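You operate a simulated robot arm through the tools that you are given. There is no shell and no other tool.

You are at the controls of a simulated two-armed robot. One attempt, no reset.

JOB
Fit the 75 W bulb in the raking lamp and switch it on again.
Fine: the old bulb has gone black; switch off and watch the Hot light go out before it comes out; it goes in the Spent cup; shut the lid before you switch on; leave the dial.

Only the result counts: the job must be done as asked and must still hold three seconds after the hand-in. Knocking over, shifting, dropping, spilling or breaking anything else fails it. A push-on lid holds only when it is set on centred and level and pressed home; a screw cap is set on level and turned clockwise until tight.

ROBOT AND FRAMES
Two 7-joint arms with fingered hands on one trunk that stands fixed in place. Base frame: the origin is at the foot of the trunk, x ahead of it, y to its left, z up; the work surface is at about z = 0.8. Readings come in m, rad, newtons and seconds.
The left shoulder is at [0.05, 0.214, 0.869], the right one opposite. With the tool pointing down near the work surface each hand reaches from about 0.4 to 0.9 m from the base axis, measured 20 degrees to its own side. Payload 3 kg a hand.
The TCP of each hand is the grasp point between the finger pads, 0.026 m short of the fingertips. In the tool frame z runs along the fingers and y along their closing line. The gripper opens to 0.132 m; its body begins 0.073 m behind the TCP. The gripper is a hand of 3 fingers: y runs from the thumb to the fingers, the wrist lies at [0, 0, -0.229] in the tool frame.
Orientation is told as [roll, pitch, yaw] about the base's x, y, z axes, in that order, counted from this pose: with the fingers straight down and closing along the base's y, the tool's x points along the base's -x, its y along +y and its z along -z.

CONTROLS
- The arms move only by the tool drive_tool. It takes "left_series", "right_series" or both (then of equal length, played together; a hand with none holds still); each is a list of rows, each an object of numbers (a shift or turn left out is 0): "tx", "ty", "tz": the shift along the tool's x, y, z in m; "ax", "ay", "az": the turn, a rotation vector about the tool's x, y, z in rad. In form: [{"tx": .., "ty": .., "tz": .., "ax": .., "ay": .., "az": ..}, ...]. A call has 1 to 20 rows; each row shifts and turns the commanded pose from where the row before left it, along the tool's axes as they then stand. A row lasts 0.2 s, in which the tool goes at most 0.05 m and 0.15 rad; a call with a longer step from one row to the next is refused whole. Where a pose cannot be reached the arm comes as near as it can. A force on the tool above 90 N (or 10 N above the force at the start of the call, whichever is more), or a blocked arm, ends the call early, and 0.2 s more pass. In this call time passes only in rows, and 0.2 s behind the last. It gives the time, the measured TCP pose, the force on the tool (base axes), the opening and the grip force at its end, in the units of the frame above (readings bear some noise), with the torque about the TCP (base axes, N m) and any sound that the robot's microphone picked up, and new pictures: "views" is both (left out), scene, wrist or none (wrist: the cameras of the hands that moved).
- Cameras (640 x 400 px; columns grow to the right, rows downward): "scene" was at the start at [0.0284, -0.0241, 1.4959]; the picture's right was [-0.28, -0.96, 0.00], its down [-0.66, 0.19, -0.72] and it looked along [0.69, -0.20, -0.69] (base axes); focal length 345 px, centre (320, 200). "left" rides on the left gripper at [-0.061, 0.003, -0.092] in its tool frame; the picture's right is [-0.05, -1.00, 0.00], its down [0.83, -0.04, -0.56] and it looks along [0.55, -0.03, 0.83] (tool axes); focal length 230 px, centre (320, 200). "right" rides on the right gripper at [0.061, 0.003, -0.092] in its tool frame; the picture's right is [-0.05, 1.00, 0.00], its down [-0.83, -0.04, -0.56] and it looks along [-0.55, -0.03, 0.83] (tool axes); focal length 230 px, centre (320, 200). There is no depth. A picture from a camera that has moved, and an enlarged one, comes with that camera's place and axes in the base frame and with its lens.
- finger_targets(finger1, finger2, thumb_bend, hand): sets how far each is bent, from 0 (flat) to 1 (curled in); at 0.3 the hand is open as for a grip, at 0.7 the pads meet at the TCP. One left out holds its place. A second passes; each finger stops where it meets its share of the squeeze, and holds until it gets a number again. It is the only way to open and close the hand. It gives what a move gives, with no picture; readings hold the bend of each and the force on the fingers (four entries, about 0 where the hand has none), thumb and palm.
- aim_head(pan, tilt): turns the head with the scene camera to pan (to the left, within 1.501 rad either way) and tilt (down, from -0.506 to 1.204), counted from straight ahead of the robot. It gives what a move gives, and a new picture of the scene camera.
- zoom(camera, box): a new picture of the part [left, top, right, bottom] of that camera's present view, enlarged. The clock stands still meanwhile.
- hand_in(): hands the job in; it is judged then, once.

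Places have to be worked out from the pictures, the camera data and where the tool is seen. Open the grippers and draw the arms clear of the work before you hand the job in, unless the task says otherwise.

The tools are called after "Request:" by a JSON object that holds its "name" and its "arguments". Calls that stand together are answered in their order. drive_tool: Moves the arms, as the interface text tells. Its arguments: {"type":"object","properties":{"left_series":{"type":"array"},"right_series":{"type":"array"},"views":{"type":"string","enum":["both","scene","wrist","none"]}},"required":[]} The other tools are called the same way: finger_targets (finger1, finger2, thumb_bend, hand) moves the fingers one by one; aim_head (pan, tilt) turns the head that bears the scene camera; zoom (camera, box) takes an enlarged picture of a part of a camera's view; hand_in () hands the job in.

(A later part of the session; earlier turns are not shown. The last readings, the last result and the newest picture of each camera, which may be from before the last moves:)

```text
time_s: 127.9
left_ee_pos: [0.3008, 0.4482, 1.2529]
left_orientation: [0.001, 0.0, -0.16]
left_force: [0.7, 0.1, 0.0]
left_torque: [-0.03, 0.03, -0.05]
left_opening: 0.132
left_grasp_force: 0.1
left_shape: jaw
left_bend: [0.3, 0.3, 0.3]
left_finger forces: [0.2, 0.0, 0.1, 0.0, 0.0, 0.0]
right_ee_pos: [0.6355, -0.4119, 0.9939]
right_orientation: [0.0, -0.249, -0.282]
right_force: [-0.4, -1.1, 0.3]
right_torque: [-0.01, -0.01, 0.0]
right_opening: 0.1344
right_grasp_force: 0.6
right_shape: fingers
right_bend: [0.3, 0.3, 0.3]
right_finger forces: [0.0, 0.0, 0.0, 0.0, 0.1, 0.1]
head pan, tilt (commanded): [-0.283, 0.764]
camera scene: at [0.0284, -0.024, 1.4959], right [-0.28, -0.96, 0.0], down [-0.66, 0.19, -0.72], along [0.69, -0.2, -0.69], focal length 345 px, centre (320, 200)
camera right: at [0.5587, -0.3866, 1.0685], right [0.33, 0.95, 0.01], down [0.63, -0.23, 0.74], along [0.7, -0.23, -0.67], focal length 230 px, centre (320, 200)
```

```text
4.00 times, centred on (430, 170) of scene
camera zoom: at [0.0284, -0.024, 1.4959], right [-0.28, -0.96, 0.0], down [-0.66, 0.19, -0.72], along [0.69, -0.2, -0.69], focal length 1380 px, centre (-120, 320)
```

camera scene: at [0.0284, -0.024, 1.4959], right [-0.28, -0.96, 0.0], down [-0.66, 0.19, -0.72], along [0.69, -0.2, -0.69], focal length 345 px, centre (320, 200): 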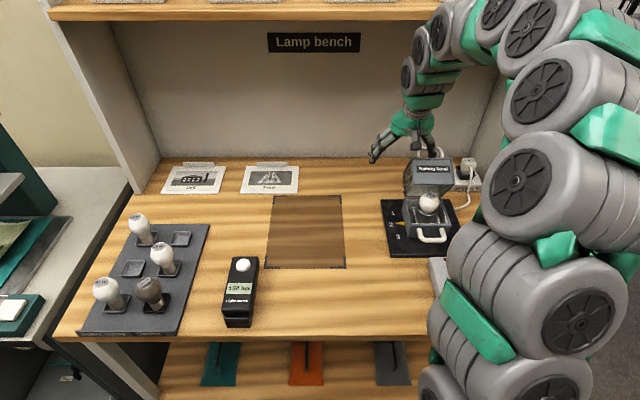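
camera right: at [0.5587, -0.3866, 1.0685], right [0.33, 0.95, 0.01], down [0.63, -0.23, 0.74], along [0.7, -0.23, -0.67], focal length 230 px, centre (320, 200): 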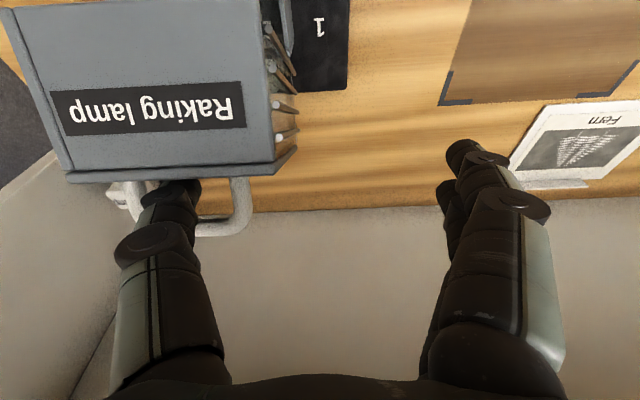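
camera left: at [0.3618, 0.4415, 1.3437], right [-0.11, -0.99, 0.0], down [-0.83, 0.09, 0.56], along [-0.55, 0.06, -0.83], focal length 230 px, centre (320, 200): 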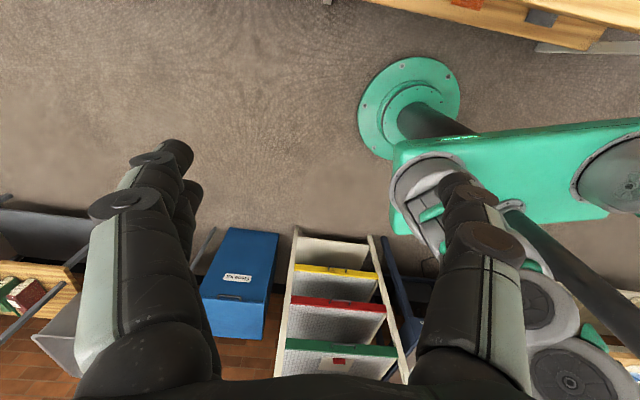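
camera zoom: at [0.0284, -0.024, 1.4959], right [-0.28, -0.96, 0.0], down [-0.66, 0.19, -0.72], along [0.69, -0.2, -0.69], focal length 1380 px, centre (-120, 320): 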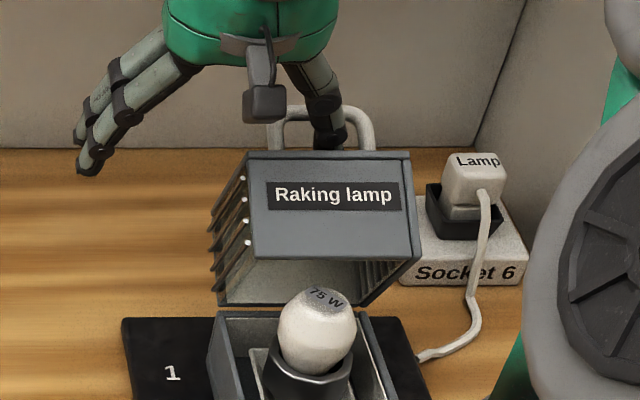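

The hood is now near its balance point (~58°), thumb caged in the handle loop and unloaded. I continue; from here the bar will rest on the thumb.

Request:
{"name": "drive_tool", "arguments": {"right_series": [{"tx": 0.01025, "tz": -0.005}, {"tx": 0.01025, "tz": -0.005}, {"tx": 0.011, "tz": -0.0031}], "views": "both"}}

Request:
{"name": "zoom", "arguments": {"camera": "right", "box": [80, 60, 360, 260]}}

Request:
{"name": "zoom", "arguments": {"camera": "scene", "box": [390, 120, 470, 220]}}

```text
time_s: 128.7
left_ee_pos: [0.2996, 0.4496, 1.2524]
left_orientation: [0.0, 0.001, -0.158]
left_force: [0.3, -0.9, 1.0]
left_torque: [0.01, -0.01, 0.01]
left_opening: 0.132
left_grasp_force: 0.0
left_shape: jaw
left_bend: [0.3, 0.3, 0.3]
left_finger forces: [0.0, 0.1, 0.0, 0.0, 0.0, 0.1]
right_ee_pos: [0.6056, -0.402, 0.9995]
right_orientation: [-0.001, -0.25, -0.281]
right_force: [-0.5, 0.5, -1.0]
right_torque: [0.01, 0.01, -0.01]
right_opening: 0.1345
right_grasp_force: 0.0
right_shape: fingers
right_bend: [0.3, 0.3, 0.3]
right_finger forces: [0.0, 0.0, 0.0, 0.0, 0.0, 0.0]
head pan, tilt (commanded): [-0.283, 0.764]
camera scene: at [0.0284, -0.024, 1.4959], right [-0.28, -0.96, 0.0], down [-0.66, 0.19, -0.72], along [0.69, -0.2, -0.69], focal length 345 px, centre (320, 200)
camera right: at [0.5274, -0.3774, 1.0737], right [0.32, 0.95, 0.01], down [0.63, -0.23, 0.74], along [0.71, -0.23, -0.67], focal length 230 px, centre (320, 200)
```

scene: 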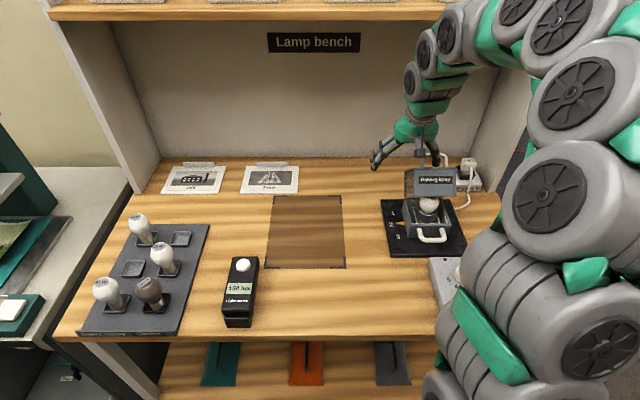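
right: 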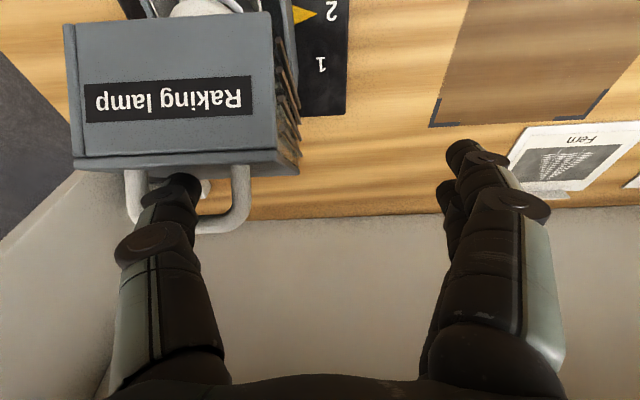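

```text
2.00 times, centred on (220, 160) of right
camera zoom: at [0.5274, -0.3774, 1.0737], right [0.32, 0.95, 0.01], down [0.63, -0.23, 0.74], along [0.71, -0.23, -0.67], focal length 460 px, centre (520, 280)
```

zoom: 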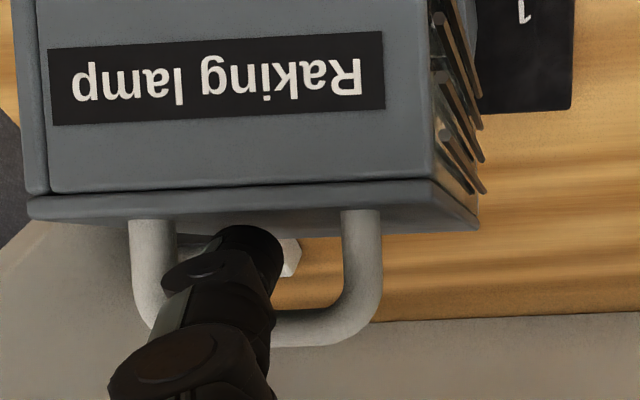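

```text
4.00 times, centred on (430, 170) of scene
camera zoom: at [0.0284, -0.024, 1.4959], right [-0.28, -0.96, 0.0], down [-0.66, 0.19, -0.72], along [0.69, -0.2, -0.69], focal length 1380 px, centre (-120, 320)
```

zoom: 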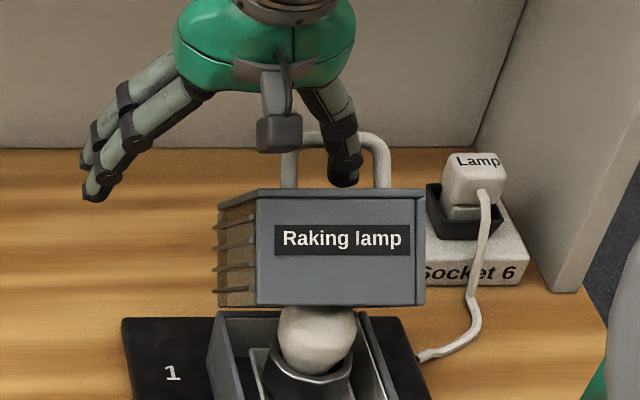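

Hood ≈45°, thumb still caged and no load at this instant. I continue slowly to ~35° and check that the bar is resting on the thumb.

Request:
{"name": "drive_tool", "arguments": {"right_series": [{"tx": 0.0055, "tz": -0.0015}, {"tx": 0.0055, "tz": -0.0015}, {"tx": 0.0057, "tz": -0.0008}], "views": "both"}}

Request:
{"name": "zoom", "arguments": {"camera": "right", "box": [80, 60, 360, 260]}}

Request:
{"name": "zoom", "arguments": {"camera": "scene", "box": [390, 120, 470, 220]}}

```text
time_s: 129.5
left_ee_pos: [0.3014, 0.4493, 1.2531]
left_orientation: [0.001, 0.001, -0.157]
left_force: [0.0, 0.7, -0.6]
left_torque: [0.02, -0.01, -0.01]
left_opening: 0.1319
left_grasp_force: 0.1
left_shape: jaw
left_bend: [0.3, 0.3, 0.3]
left_finger forces: [0.0, 0.0, 0.1, 0.0, 0.0, 0.0]
right_ee_pos: [0.5876, -0.3982, 0.9977]
right_orientation: [0.002, -0.248, -0.28]
right_force: [-0.6, 1.0, -0.2]
right_torque: [0.01, -0.01, 0.01]
right_opening: 0.1342
right_grasp_force: 0.1
right_shape: fingers
right_bend: [0.3, 0.3, 0.3]
right_finger forces: [0.0, 0.0, 0.0, 0.0, 0.1, 0.1]
head pan, tilt (commanded): [-0.283, 0.764]
camera scene: at [0.0284, -0.024, 1.4959], right [-0.28, -0.96, 0.0], down [-0.66, 0.19, -0.72], along [0.69, -0.2, -0.69], focal length 345 px, centre (320, 200)
camera right: at [0.5103, -0.3732, 1.0723], right [0.32, 0.95, 0.01], down [0.63, -0.23, 0.74], along [0.7, -0.23, -0.67], focal length 230 px, centre (320, 200)
```

scene: 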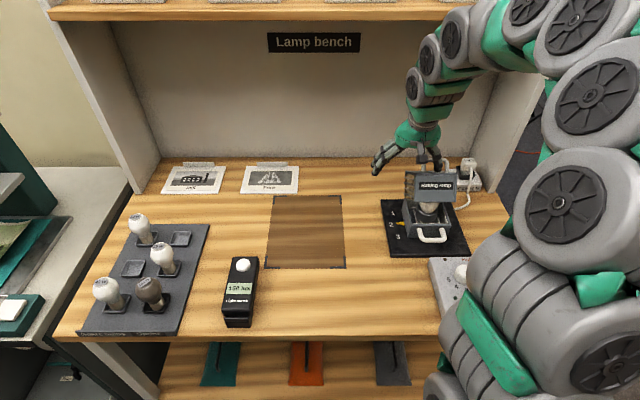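
right: 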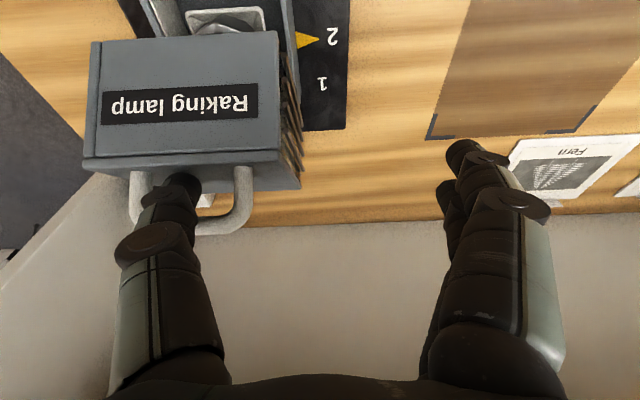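

```text
2.00 times, centred on (220, 160) of right
camera zoom: at [0.5103, -0.3732, 1.0723], right [0.32, 0.95, 0.01], down [0.63, -0.23, 0.74], along [0.7, -0.23, -0.67], focal length 460 px, centre (520, 280)
```

zoom: 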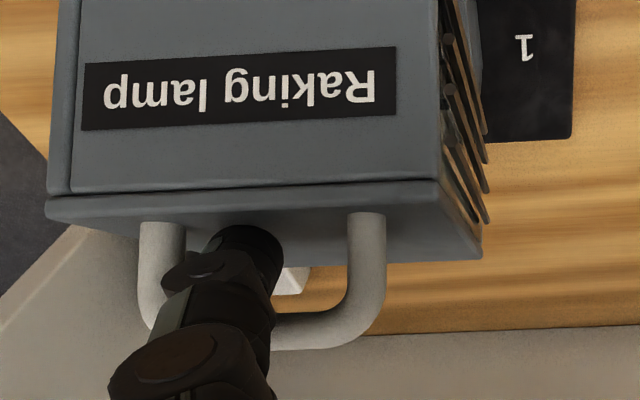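

```text
4.00 times, centred on (430, 170) of scene
camera zoom: at [0.0284, -0.024, 1.4959], right [-0.28, -0.96, 0.0], down [-0.66, 0.19, -0.72], along [0.69, -0.2, -0.69], focal length 1380 px, centre (-120, 320)
```

zoom: 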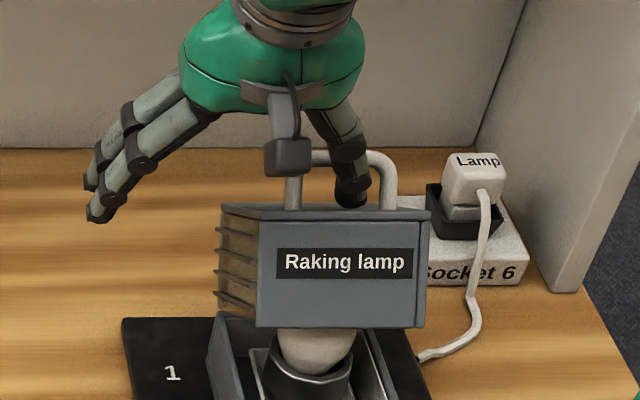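

The hood (~38°) follows the thumb with hardly any load. I continue lowering to ~20°.

Request:
{"name": "drive_tool", "arguments": {"right_series": [{"tx": 0.0083, "tz": -0.0013}, {"tx": 0.0083, "tz": -0.0013}, {"tx": 0.0077, "tz": 0.0002}, {"tx": 0.0077, "tz": 0.0002}, {"tx": 0.0077, "tz": 0.0002}], "views": "both"}}

Request:
{"name": "zoom", "arguments": {"camera": "right", "box": [80, 60, 360, 260]}}

Request:
{"name": "zoom", "arguments": {"camera": "scene", "box": [390, 120, 470, 220]}}

```text
time_s: 130.7
left_ee_pos: [0.301, 0.4492, 1.2526]
left_orientation: [-0.001, 0.001, -0.159]
left_force: [0.2, -0.3, -1.2]
left_torque: [0.02, 0.03, -0.04]
left_opening: 0.1319
left_grasp_force: 0.0
left_shape: jaw
left_bend: [0.3, 0.3, 0.3]
left_finger forces: [0.0, 0.0, 0.1, 0.1, 0.0, 0.0]
right_ee_pos: [0.5503, -0.3878, 0.9908]
right_orientation: [0.0, -0.25, -0.281]
right_force: [0.2, -0.6, -0.3]
right_torque: [-0.02, -0.03, 0.01]
right_opening: 0.1343
right_grasp_force: 0.4
right_shape: fingers
right_bend: [0.3, 0.3, 0.3]
right_finger forces: [0.0, 0.0, 0.0, 0.1, 0.4, 0.1]
head pan, tilt (commanded): [-0.283, 0.764]
camera scene: at [0.0284, -0.024, 1.4959], right [-0.28, -0.96, 0.0], down [-0.66, 0.19, -0.72], along [0.69, -0.2, -0.69], focal length 345 px, centre (320, 200)
camera right: at [0.4729, -0.3623, 1.065], right [0.33, 0.95, 0.01], down [0.63, -0.23, 0.74], along [0.71, -0.23, -0.67], focal length 230 px, centre (320, 200)
```

scene: 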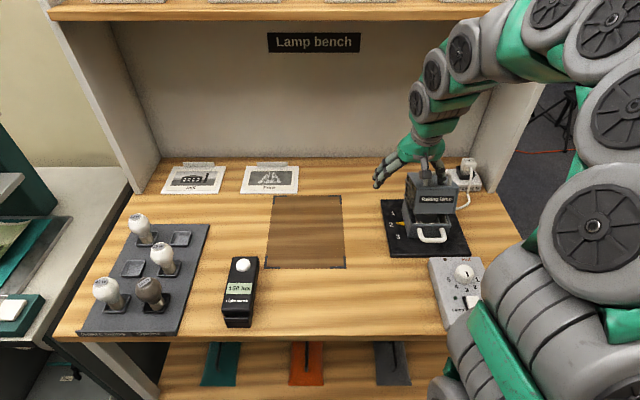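
right: 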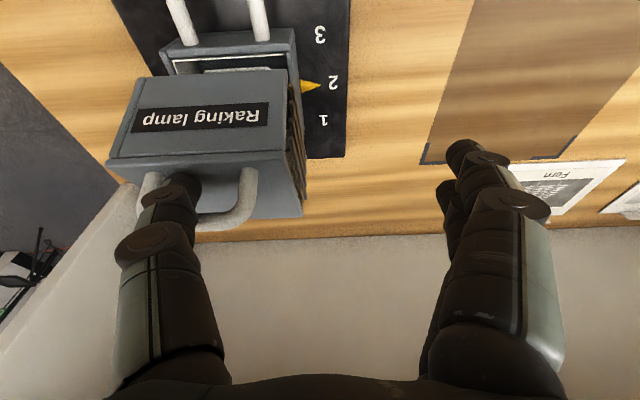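

```text
2.00 times, centred on (220, 160) of right
camera zoom: at [0.4729, -0.3623, 1.065], right [0.33, 0.95, 0.01], down [0.63, -0.23, 0.74], along [0.71, -0.23, -0.67], focal length 460 px, centre (520, 280)
```

zoom: 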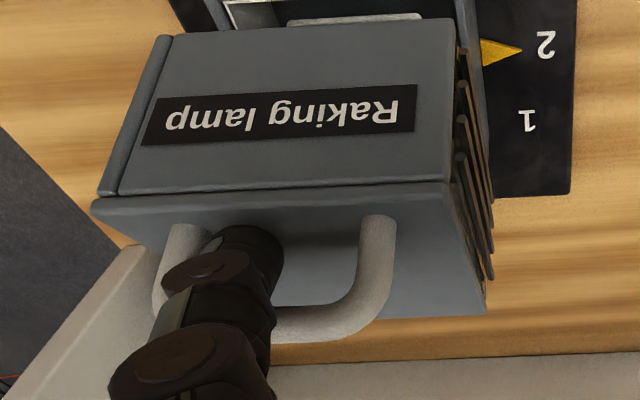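

```text
4.00 times, centred on (430, 170) of scene
camera zoom: at [0.0284, -0.024, 1.4959], right [-0.28, -0.96, 0.0], down [-0.66, 0.19, -0.72], along [0.69, -0.2, -0.69], focal length 1380 px, centre (-120, 320)
```

zoom: 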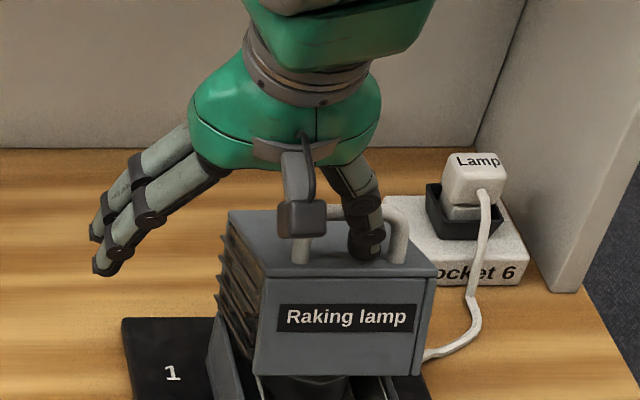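

Hood ≈19°. I lower it further to ~10°, then to closed.

Request:
{"name": "drive_tool", "arguments": {"right_series": [{"tx": 0.0075, "tz": 0.0016}, {"tx": 0.0075, "tz": 0.0016}, {"tx": 0.0075, "tz": 0.0016}, {"tx": 0.0071, "tz": 0.0025}, {"tx": 0.0071, "tz": 0.0025}], "views": "both"}}

Request:
{"name": "zoom", "arguments": {"camera": "right", "box": [80, 60, 360, 260]}}

Request:
{"name": "zoom", "arguments": {"camera": "scene", "box": [390, 140, 470, 240]}}

```text
time_s: 131.9
left_ee_pos: [0.3009, 0.4482, 1.2515]
left_orientation: [0.001, -0.001, -0.159]
left_force: [0.8, 0.3, -0.8]
left_torque: [0.04, 0.0, 0.01]
left_opening: 0.1321
left_grasp_force: 0.0
left_shape: jaw
left_bend: [0.3, 0.3, 0.3]
left_finger forces: [0.0, 0.0, 0.0, 0.0, 0.0, 0.0]
right_ee_pos: [0.5205, -0.3781, 0.9727]
right_orientation: [0.0, -0.251, -0.282]
right_force: [-0.9, -0.2, -1.3]
right_torque: [0.03, -0.01, -0.03]
right_opening: 0.1345
right_grasp_force: 0.3
right_shape: fingers
right_bend: [0.3, 0.3, 0.3]
right_finger forces: [0.0, 0.0, 0.0, 0.0, 0.7, 0.0]
head pan, tilt (commanded): [-0.283, 0.764]
camera scene: at [0.0284, -0.0241, 1.4959], right [-0.28, -0.96, 0.0], down [-0.66, 0.19, -0.72], along [0.69, -0.2, -0.69], focal length 345 px, centre (320, 200)
camera right: at [0.442, -0.3523, 1.0471], right [0.32, 0.95, 0.01], down [0.63, -0.23, 0.74], along [0.71, -0.23, -0.67], focal length 230 px, centre (320, 200)
```

scene: 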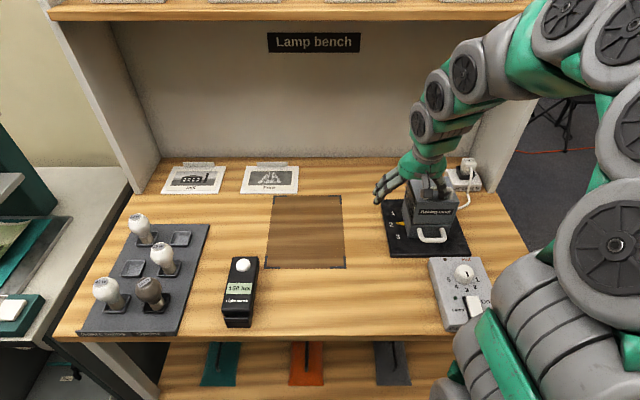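
right: 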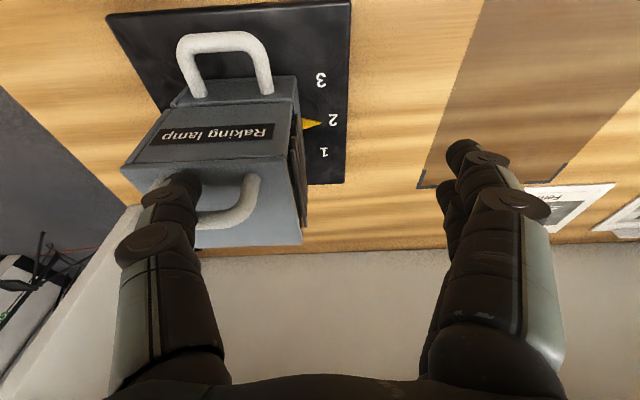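

```text
2.00 times, centred on (220, 160) of right
camera zoom: at [0.442, -0.3523, 1.0471], right [0.32, 0.95, 0.01], down [0.63, -0.23, 0.74], along [0.71, -0.23, -0.67], focal length 460 px, centre (520, 280)
```

zoom: 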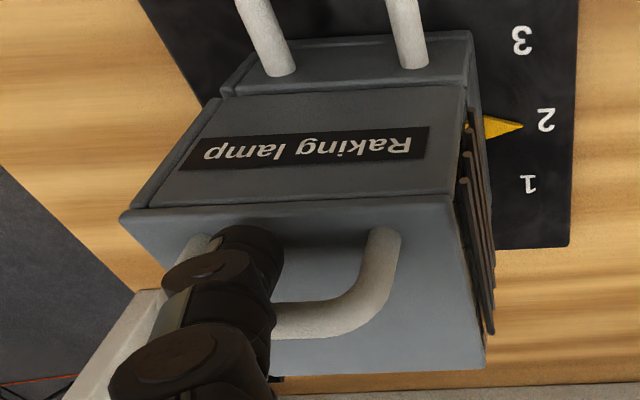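

```text
4.00 times, centred on (430, 190) of scene
camera zoom: at [0.0284, -0.0241, 1.4959], right [-0.28, -0.96, 0.0], down [-0.66, 0.19, -0.72], along [0.69, -0.2, -0.69], focal length 1380 px, centre (-120, 240)
```

zoom: 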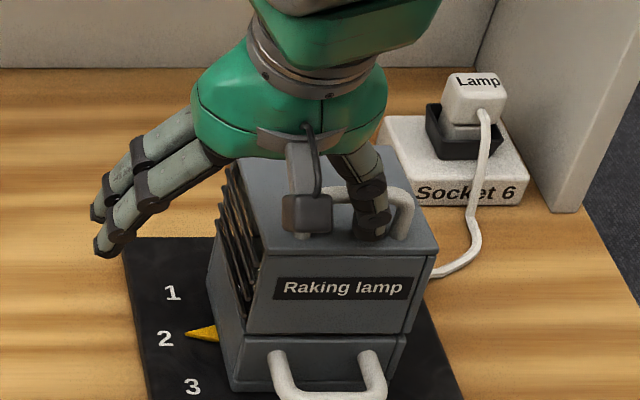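

Nearly shut. One more small step lets it settle, then I retreat the thumb toward me and up.

Request:
{"name": "drive_tool", "arguments": {"right_series": [{"tx": 0.005, "tz": 0.0018}, {"tx": 0.006, "tz": 0.001}, {"tx": 0.01}, {"tx": 0.015}], "views": "both"}}

Request:
{"name": "zoom", "arguments": {"camera": "right", "box": [80, 20, 360, 240]}}

Request:
{"name": "zoom", "arguments": {"camera": "scene", "box": [390, 140, 470, 240]}}

```text
time_s: 132.9
left_ee_pos: [0.3006, 0.4495, 1.2523]
left_orientation: [0.0, 0.0, -0.159]
left_force: [0.4, 0.2, 0.3]
left_torque: [-0.01, -0.02, -0.01]
left_opening: 0.132
left_grasp_force: 0.0
left_shape: jaw
left_bend: [0.3, 0.3, 0.3]
left_finger forces: [0.0, 0.0, 0.1, 0.0, 0.0, 0.0]
right_ee_pos: [0.4867, -0.3673, 0.9598]
right_orientation: [0.0, -0.246, -0.281]
right_force: [0.5, 0.1, -0.2]
right_torque: [0.01, 0.0, 0.0]
right_opening: 0.1342
right_grasp_force: 0.1
right_shape: fingers
right_bend: [0.3, 0.3, 0.3]
right_finger forces: [0.0, 0.1, 0.0, 0.1, 0.0, 0.0]
head pan, tilt (commanded): [-0.283, 0.764]
camera scene: at [0.0284, -0.024, 1.4959], right [-0.28, -0.96, 0.0], down [-0.66, 0.19, -0.72], along [0.69, -0.2, -0.69], focal length 345 px, centre (320, 200)
camera right: at [0.4091, -0.3426, 1.0347], right [0.33, 0.95, 0.01], down [0.63, -0.23, 0.74], along [0.7, -0.23, -0.67], focal length 230 px, centre (320, 200)
```

scene: 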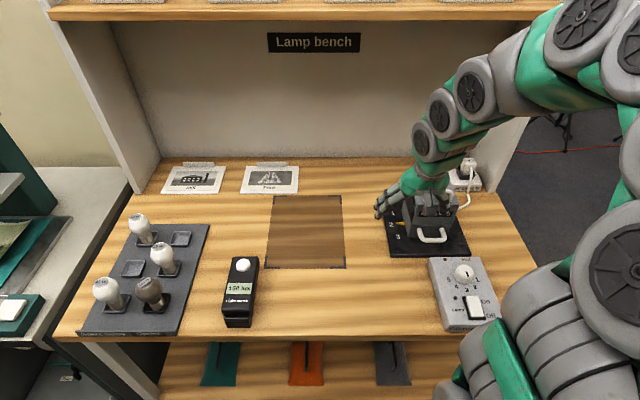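
right: 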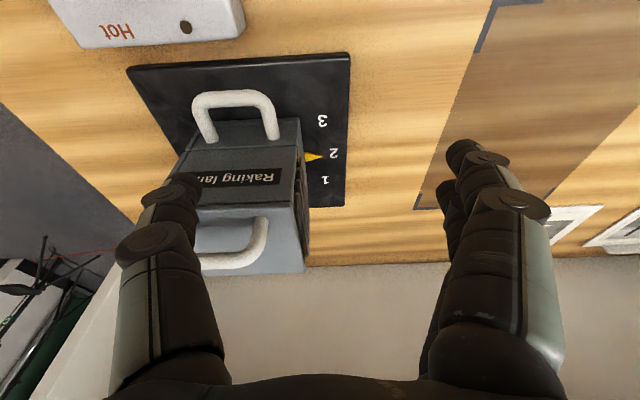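

```text
1.82 times, centred on (220, 130) of right
camera zoom: at [0.4091, -0.3426, 1.0347], right [0.33, 0.95, 0.01], down [0.63, -0.23, 0.74], along [0.7, -0.23, -0.67], focal length 418 px, centre (502, 327)
```

zoom: 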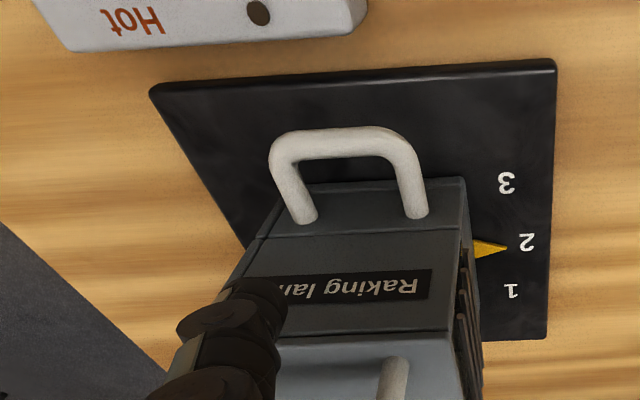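

```text
4.00 times, centred on (430, 190) of scene
camera zoom: at [0.0284, -0.024, 1.4959], right [-0.28, -0.96, 0.0], down [-0.66, 0.19, -0.72], along [0.69, -0.2, -0.69], focal length 1380 px, centre (-120, 240)
```

zoom: 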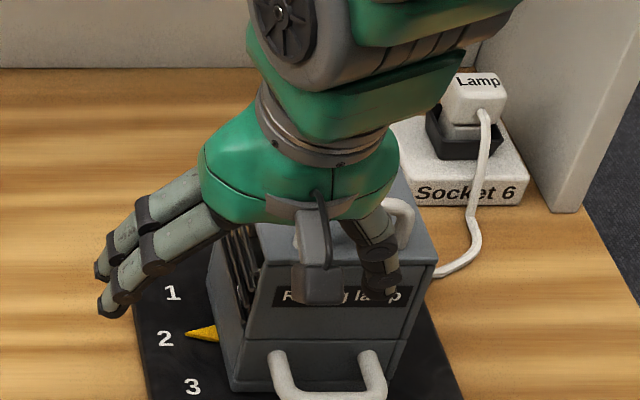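

The hood has closed. I withdraw upward and back, straighten the hand, and move aside for a careful check of lid and lamp position.

Request:
{"name": "drive_tool", "arguments": {"right_series": [{"tz": -0.045}, {"tz": -0.045}, {"tx": 0.04, "tz": -0.02}, {"tx": 0.04, "ty": -0.02}, {"ay": 0.125}, {"ay": 0.125}, {"tx": 0.045, "ty": -0.02}, {"tx": 0.045, "ty": -0.02}], "views": "both"}}

Request:
{"name": "zoom", "arguments": {"camera": "scene", "box": [375, 160, 495, 265]}}

Request:
{"name": "zoom", "arguments": {"camera": "right", "box": [200, 0, 440, 240]}}

```text
time_s: 134.7
left_ee_pos: [0.3001, 0.4496, 1.2532]
left_orientation: [0.0, 0.0, -0.159]
left_force: [-0.6, 0.9, 0.0]
left_torque: [-0.01, -0.01, -0.02]
left_opening: 0.1318
left_grasp_force: 0.0
left_shape: jaw
left_bend: [0.3, 0.3, 0.3]
left_finger forces: [0.1, 0.0, 0.0, 0.0, 0.0, 0.0]
right_ee_pos: [0.2812, -0.3726, 1.0459]
right_orientation: [0.001, 0.0, -0.278]
right_force: [0.0, 0.7, 0.7]
right_torque: [-0.03, -0.01, -0.01]
right_opening: 0.1343
right_grasp_force: 0.0
right_shape: fingers
right_bend: [0.3, 0.3, 0.3]
right_finger forces: [0.1, 0.1, 0.0, 0.0, 0.0, 0.1]
head pan, tilt (commanded): [-0.283, 0.764]
camera scene: at [0.0283, -0.024, 1.4958], right [-0.28, -0.96, 0.0], down [-0.66, 0.19, -0.72], along [0.69, -0.2, -0.69], focal length 345 px, centre (320, 200)
camera right: at [0.225, -0.3534, 1.1377], right [0.33, 0.95, 0.0], down [0.79, -0.27, 0.56], along [0.52, -0.18, -0.83], focal length 230 px, centre (320, 200)
```

scene: 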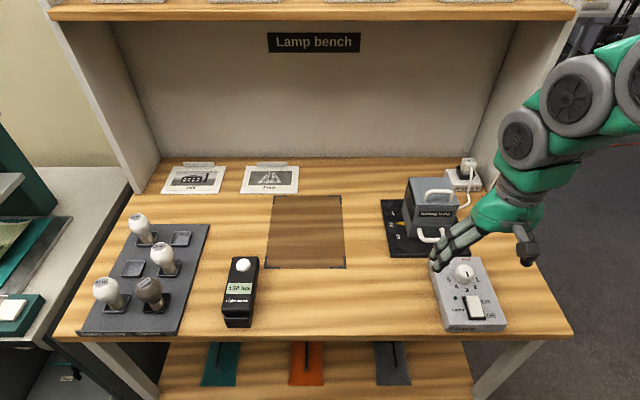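
right: 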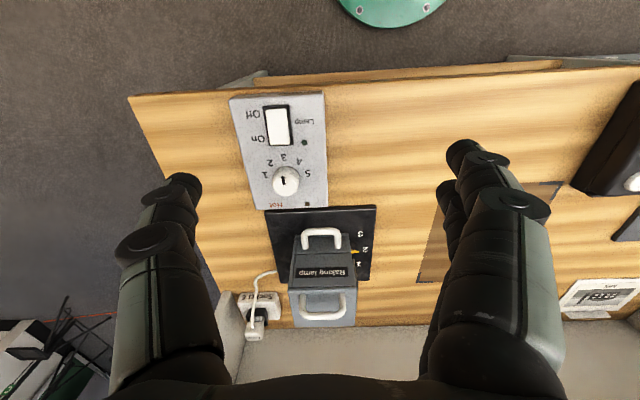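

```text
3.81 times, centred on (435, 212) of scene
camera zoom: at [0.0283, -0.024, 1.4958], right [-0.28, -0.96, 0.0], down [-0.66, 0.19, -0.72], along [0.69, -0.2, -0.69], focal length 1315 px, centre (-118, 152)
```

zoom: 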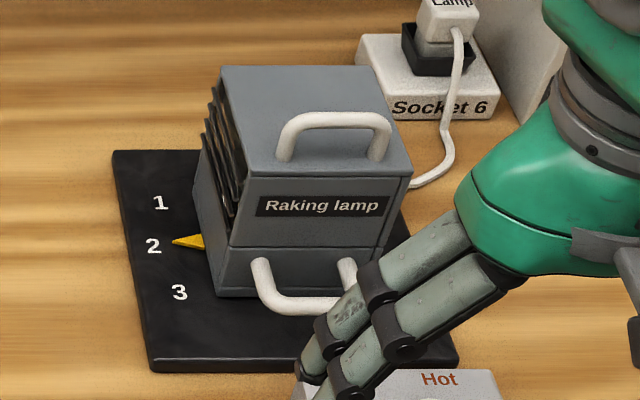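

```text
1.67 times, centred on (320, 120) of right
camera zoom: at [0.225, -0.3534, 1.1377], right [0.33, 0.95, 0.0], down [0.79, -0.27, 0.56], along [0.52, -0.18, -0.83], focal length 384 px, centre (320, 333)
```

zoom: 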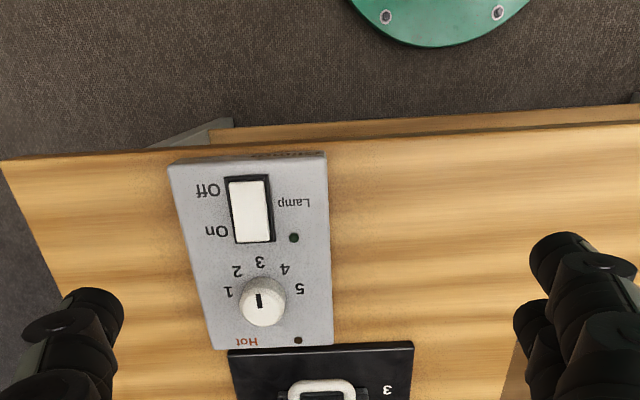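

Lid is shut with no seam gap and the lamp is exactly where it was originally (pointer on 2). Now I prepare the thumb as a pointer and position over the rocker's On end, tilted slightly so the arm can reach.

Request:
{"name": "finger_targets", "arguments": {"hand": "right", "finger1": 0.15, "finger2": 0.15, "thumb_bend": 0.7}}

Request:
{"name": "zoom", "arguments": {"camera": "scene", "box": [400, 195, 460, 245]}}

Request:
{"name": "drive_tool", "arguments": {"right_series": [{"tx": -0.0228, "ty": -0.0247}, {"tx": -0.0228, "ty": -0.0247}, {"ay": 0.1}, {"ay": 0.1}, {"ay": 0.1}], "views": "both"}}

```text
time_s: 135.7
left_ee_pos: [0.3007, 0.449, 1.2521]
left_orientation: [-0.001, 0.0, -0.159]
left_force: [0.4, 0.0, -0.2]
left_torque: [0.01, -0.02, 0.0]
left_opening: 0.1319
left_grasp_force: 0.0
left_shape: jaw
left_bend: [0.3, 0.3, 0.3]
left_finger forces: [0.1, 0.0, 0.0, 0.1, 0.1, 0.1]
right_ee_pos: [0.2824, -0.3717, 1.0447]
right_orientation: [-0.001, 0.0, -0.281]
right_force: [-0.4, -0.8, -0.3]
right_torque: [-0.02, 0.02, 0.01]
right_opening: 0.0845
right_grasp_force: 0.0
right_shape: fingers
right_bend: [0.15, 0.15, 0.7]
right_finger forces: [0.0, 0.1, 0.0, 0.0, 0.1, 0.0]
head pan, tilt (commanded): [-0.283, 0.764]
```

```text
8.00 times, centred on (430, 220) of scene
camera zoom: at [0.0284, -0.024, 1.4959], right [-0.28, -0.96, 0.0], down [-0.66, 0.19, -0.72], along [0.69, -0.2, -0.69], focal length 2761 px, centre (-560, 40)
```

zoom: 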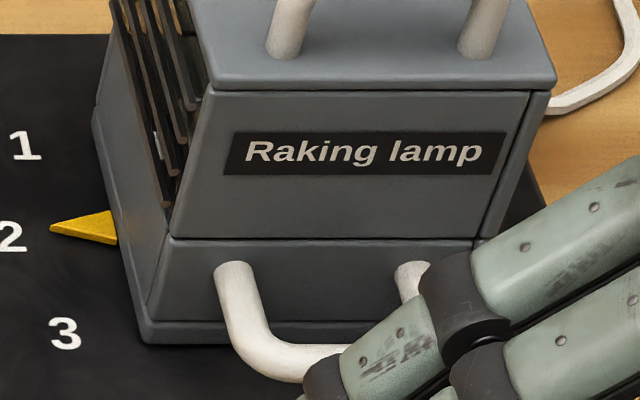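

```text
time_s: 136.9
left_ee_pos: [0.3006, 0.45, 1.2525]
left_orientation: [0.0, 0.001, -0.16]
left_force: [1.0, -0.4, 0.2]
left_torque: [0.02, 0.01, 0.01]
left_opening: 0.1318
left_grasp_force: 0.1
left_shape: jaw
left_bend: [0.3, 0.3, 0.3]
left_finger forces: [0.0, 0.0, 0.1, 0.0, 0.1, 0.0]
right_ee_pos: [0.3124, -0.4329, 1.0469]
right_orientation: [0.001, 0.305, -0.281]
right_force: [0.0, -1.2, 0.0]
right_torque: [-0.01, 0.02, 0.01]
right_opening: 0.0844
right_grasp_force: 0.0
right_shape: fingers
right_bend: [0.15, 0.15, 0.7]
right_finger forces: [0.0, 0.0, 0.0, 0.1, 0.0, 0.0]
head pan, tilt (commanded): [-0.283, 0.764]
camera scene: at [0.0284, -0.0241, 1.4959], right [-0.28, -0.96, 0.0], down [-0.66, 0.19, -0.72], along [0.69, -0.2, -0.69], focal length 345 px, centre (320, 200)
camera right: at [0.2845, -0.4219, 1.1533], right [0.32, 0.95, -0.02], down [0.91, -0.31, 0.28], along [0.26, -0.11, -0.96], focal length 230 px, centre (320, 200)
```

scene: 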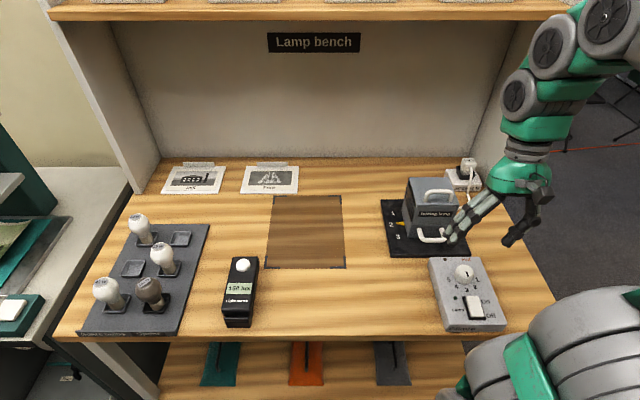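
right: 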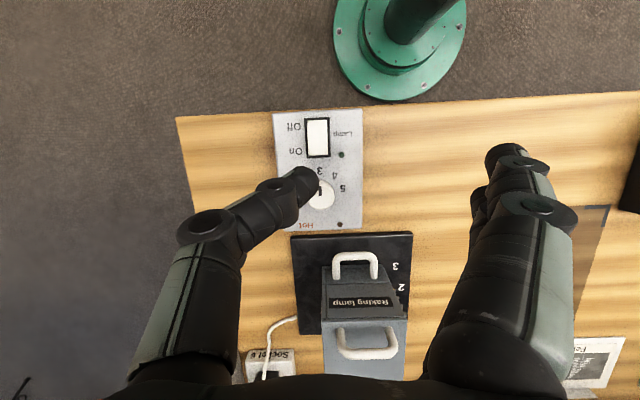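

The 8x view confirms the lid is flush. I check rocker alignment with the wrist camera before descending.

Request:
{"name": "zoom", "arguments": {"camera": "right", "box": [260, 100, 380, 240]}}

Request:
{"name": "zoom", "arguments": {"camera": "scene", "box": [420, 250, 520, 340]}}

```text
2.86 times, centred on (320, 170) of right
camera zoom: at [0.2845, -0.4219, 1.1533], right [0.32, 0.95, -0.02], down [0.91, -0.31, 0.28], along [0.26, -0.11, -0.96], focal length 657 px, centre (320, 286)
```

zoom: 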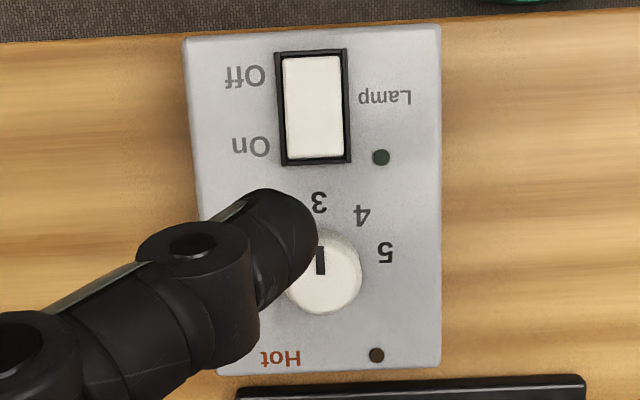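

```text
4.44 times, centred on (470, 295) of scene
camera zoom: at [0.0284, -0.0241, 1.4959], right [-0.28, -0.96, 0.0], down [-0.66, 0.19, -0.72], along [0.69, -0.2, -0.69], focal length 1534 px, centre (-347, -222)
```

zoom: 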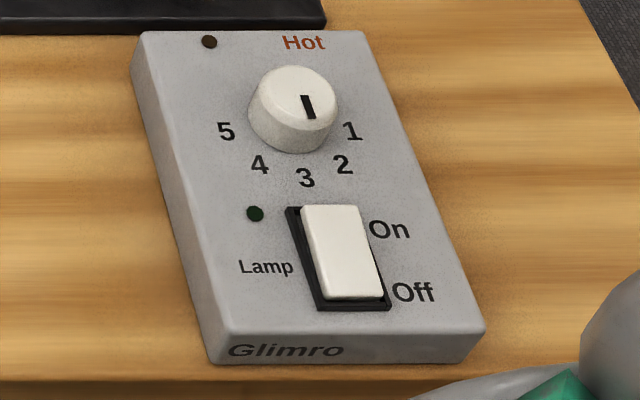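

Control box unmoved and dial untouched. The thumb tip is above the On end (F 0.412, L -0.338); I descend vertically to ~1 cm above it.

Request:
{"name": "drive_tool", "arguments": {"right_series": [{"tx": -0.01126, "tz": 0.0358}, {"tx": -0.01126, "tz": 0.0358}, {"tx": -0.01126, "tz": 0.0358}, {"tx": -0.01126, "tz": 0.0358}], "views": "both"}}

Request:
{"name": "zoom", "arguments": {"camera": "right", "box": [220, 80, 420, 260]}}

Request:
{"name": "zoom", "arguments": {"camera": "scene", "box": [420, 240, 540, 340]}}

```text
time_s: 137.9
left_ee_pos: [0.3, 0.4494, 1.2529]
left_orientation: [0.0, -0.001, -0.158]
left_force: [0.1, 0.0, 0.1]
left_torque: [-0.01, 0.0, 0.01]
left_opening: 0.132
left_grasp_force: 0.0
left_shape: jaw
left_bend: [0.3, 0.3, 0.3]
left_finger forces: [0.1, 0.0, 0.0, 0.0, 0.0, 0.0]
right_ee_pos: [0.3146, -0.4309, 0.8964]
right_orientation: [-0.001, 0.299, -0.281]
right_force: [-0.5, -0.7, 0.1]
right_torque: [-0.02, 0.02, -0.02]
right_opening: 0.0845
right_grasp_force: 0.2
right_shape: fingers
right_bend: [0.15, 0.15, 0.7]
right_finger forces: [0.0, 0.0, 0.0, 0.1, 0.0, 0.0]
head pan, tilt (commanded): [-0.283, 0.764]
camera scene: at [0.0284, -0.0241, 1.4959], right [-0.28, -0.96, 0.0], down [-0.66, 0.19, -0.72], along [0.69, -0.2, -0.69], focal length 345 px, centre (320, 200)
camera right: at [0.2861, -0.4208, 1.0026], right [0.32, 0.95, -0.02], down [0.91, -0.31, 0.29], along [0.27, -0.11, -0.96], focal length 230 px, centre (320, 200)
```

scene: 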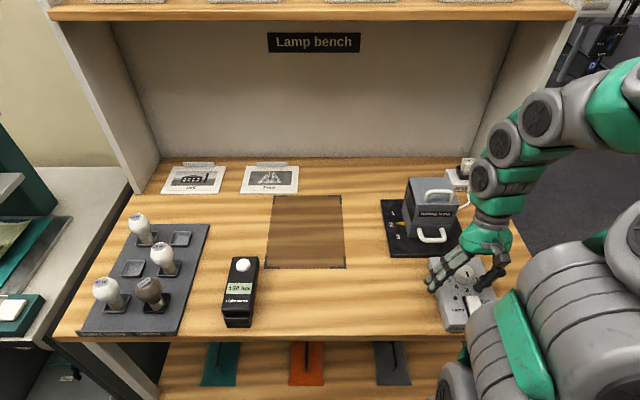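
right: 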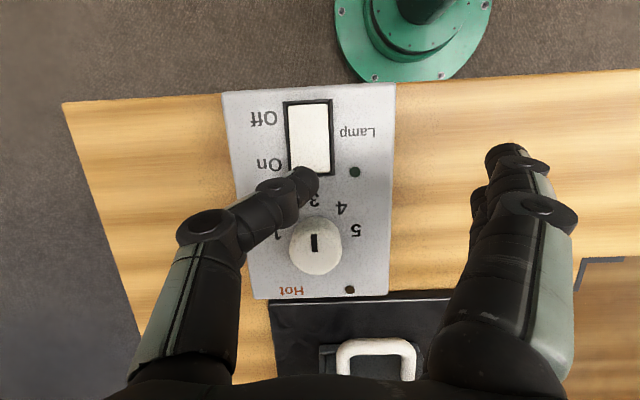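

```text
2.22 times, centred on (320, 170) of right
camera zoom: at [0.2861, -0.4208, 1.0026], right [0.32, 0.95, -0.02], down [0.91, -0.31, 0.29], along [0.27, -0.11, -0.96], focal length 511 px, centre (320, 267)
```

zoom: 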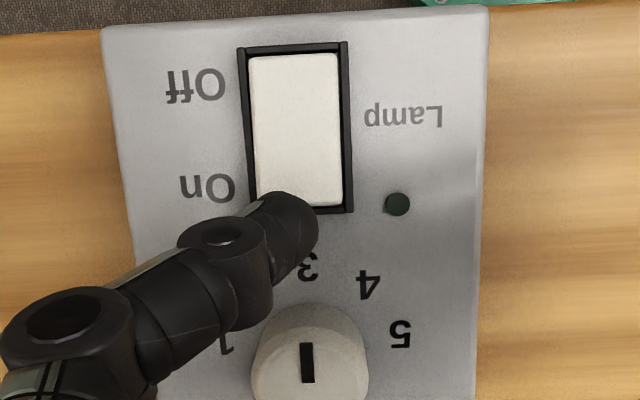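

```text
4.00 times, centred on (480, 290) of scene
camera zoom: at [0.0284, -0.0241, 1.4959], right [-0.28, -0.96, 0.0], down [-0.66, 0.19, -0.72], along [0.69, -0.2, -0.69], focal length 1380 px, centre (-320, -160)
```

zoom: 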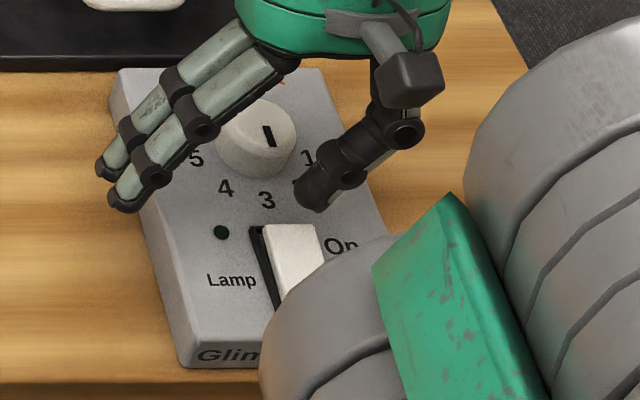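

The thumb is slightly too near the dial side; I shift 4 mm back and 2 mm left, then descend in small steps to contact.

Request:
{"name": "drive_tool", "arguments": {"right_series": [{"tx": 0.004, "ty": 0.002}, {"tx": -0.0036, "tz": 0.0115}], "views": "wrist"}}

Request:
{"name": "zoom", "arguments": {"camera": "right", "box": [220, 80, 420, 260]}}

Request:
{"name": "drive_tool", "arguments": {"right_series": [{"tx": -0.0012, "tz": 0.0038}], "views": "none"}}

```text
time_s: 138.5
left_ee_pos: [0.3003, 0.4495, 1.2539]
left_orientation: [0.0, 0.0, -0.157]
left_force: [0.2, -0.3, 0.3]
left_torque: [-0.02, 0.01, 0.02]
left_opening: 0.1318
left_grasp_force: 0.1
left_shape: jaw
left_bend: [0.3, 0.3, 0.3]
left_finger forces: [0.0, 0.0, 0.0, 0.0, 0.0, 0.1]
right_ee_pos: [0.31, -0.4295, 0.8861]
right_orientation: [-0.001, 0.302, -0.28]
right_force: [-0.1, 0.0, 0.8]
right_torque: [0.02, -0.03, -0.01]
right_opening: 0.0847
right_grasp_force: 0.0
right_shape: fingers
right_bend: [0.15, 0.15, 0.7]
right_finger forces: [0.0, 0.0, 0.1, 0.0, 0.0, 0.0]
head pan, tilt (commanded): [-0.283, 0.764]
camera right: at [0.2815, -0.4184, 0.9925], right [0.32, 0.95, -0.02], down [0.91, -0.31, 0.28], along [0.26, -0.11, -0.96], focal length 230 px, centre (320, 200)
```

right: 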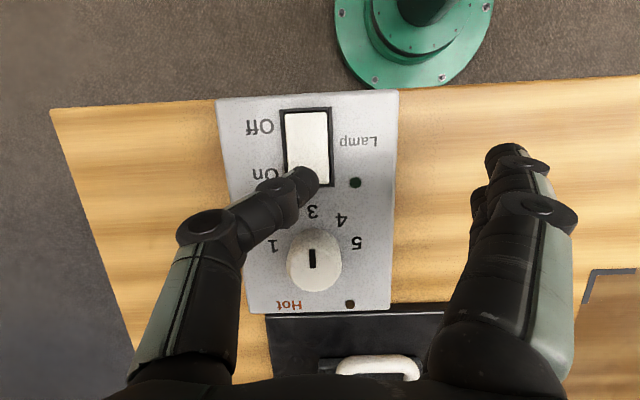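

```text
2.22 times, centred on (320, 170) of right
camera zoom: at [0.2815, -0.4184, 0.9925], right [0.32, 0.95, -0.02], down [0.91, -0.31, 0.28], along [0.26, -0.11, -0.96], focal length 511 px, centre (320, 267)
```

zoom: 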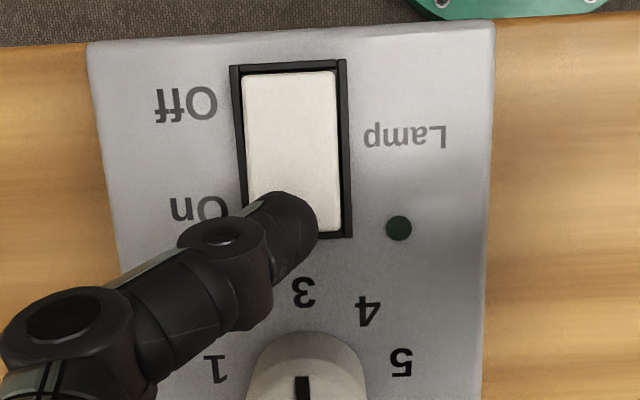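

```text
time_s: 138.9
left_ee_pos: [0.3006, 0.4487, 1.2534]
left_orientation: [0.001, -0.001, -0.16]
left_force: [0.2, 0.4, 0.4]
left_torque: [-0.02, 0.0, 0.03]
left_opening: 0.1322
left_grasp_force: 0.1
left_shape: jaw
left_bend: [0.3, 0.3, 0.3]
left_finger forces: [0.1, 0.0, 0.0, 0.1, 0.0, 0.1]
right_ee_pos: [0.3096, -0.4284, 0.882]
right_orientation: [-0.001, 0.303, -0.281]
right_force: [0.3, 0.0, 0.1]
right_torque: [0.0, 0.01, 0.03]
right_opening: 0.0846
right_grasp_force: 0.0
right_shape: fingers
right_bend: [0.15, 0.15, 0.7]
right_finger forces: [0.1, 0.1, 0.0, 0.0, 0.1, 0.0]
head pan, tilt (commanded): [-0.283, 0.764]
```

Thumb is over the On end, no contact yet. I go down in 2–3 mm steps, checking force.

Request:
{"name": "drive_tool", "arguments": {"right_series": [{"tx": -0.0009, "tz": 0.0029}], "views": "none"}}

Request:
{"name": "drive_tool", "arguments": {"right_series": [{"tx": -0.0006, "tz": 0.0019}], "views": "none"}}

Request:
{"name": "drive_tool", "arguments": {"right_series": [{"tx": -0.0006, "tz": 0.0019}], "views": "wrist"}}

```text
time_s: 139.3
left_ee_pos: [0.3015, 0.4485, 1.2528]
left_orientation: [-0.001, 0.0, -0.159]
left_force: [0.1, -0.1, 0.1]
left_torque: [0.01, 0.0, -0.02]
left_opening: 0.132
left_grasp_force: 0.0
left_shape: jaw
left_bend: [0.3, 0.3, 0.3]
left_finger forces: [0.1, 0.0, 0.1, 0.1, 0.1, 0.0]
right_ee_pos: [0.3102, -0.429, 0.8803]
right_orientation: [0.001, 0.299, -0.28]
right_force: [-0.3, -0.7, 0.0]
right_torque: [0.0, 0.0, 0.02]
right_opening: 0.0843
right_grasp_force: 0.1
right_shape: fingers
right_bend: [0.15, 0.15, 0.7]
right_finger forces: [0.1, 0.0, 0.0, 0.1, 0.0, 0.0]
head pan, tilt (commanded): [-0.283, 0.764]
```

```text
time_s: 139.7
left_ee_pos: [0.3003, 0.4492, 1.252]
left_orientation: [0.001, 0.001, -0.16]
left_force: [0.0, -0.1, -0.4]
left_torque: [0.02, -0.03, -0.01]
left_opening: 0.1321
left_grasp_force: 0.1
left_shape: jaw
left_bend: [0.3, 0.3, 0.3]
left_finger forces: [0.0, 0.1, 0.1, 0.0, 0.0, 0.0]
right_ee_pos: [0.3103, -0.4297, 0.8781]
right_orientation: [-0.001, 0.3, -0.28]
right_force: [-0.5, 0.6, 1.0]
right_torque: [0.0, 0.02, 0.0]
right_opening: 0.0844
right_grasp_force: 0.5
right_shape: fingers
right_bend: [0.15, 0.15, 0.7]
right_finger forces: [0.0, 0.1, 0.0, 0.0, 0.4, 0.1]
head pan, tilt (commanded): [-0.283, 0.764]
```

```text
time_s: 140.1
left_ee_pos: [0.3006, 0.4488, 1.2536]
left_orientation: [0.0, 0.0, -0.158]
left_force: [0.0, 0.6, -1.1]
left_torque: [0.0, 0.0, -0.02]
left_opening: 0.132
left_grasp_force: 0.0
left_shape: jaw
left_bend: [0.3, 0.3, 0.3]
left_finger forces: [0.0, 0.0, 0.0, 0.0, 0.1, 0.1]
right_ee_pos: [0.3107, -0.428, 0.8746]
right_orientation: [-0.001, 0.299, -0.279]
right_force: [-0.1, 0.0, -0.4]
right_torque: [0.03, 0.01, 0.02]
right_opening: 0.0843
right_grasp_force: 0.0
right_shape: fingers
right_bend: [0.15, 0.15, 0.7]
right_finger forces: [0.0, 0.1, 0.1, 0.0, 0.0, 0.0]
head pan, tilt (commanded): [-0.283, 0.764]
camera right: at [0.2813, -0.4183, 0.9818], right [0.32, 0.95, -0.02], down [0.91, -0.31, 0.28], along [0.26, -0.11, -0.96], focal length 230 px, centre (320, 200)
```

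right: 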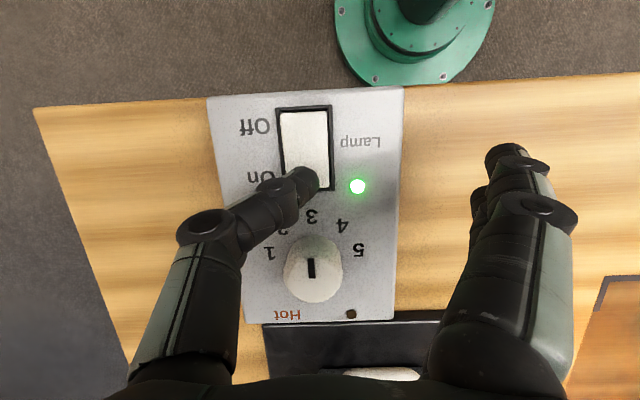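

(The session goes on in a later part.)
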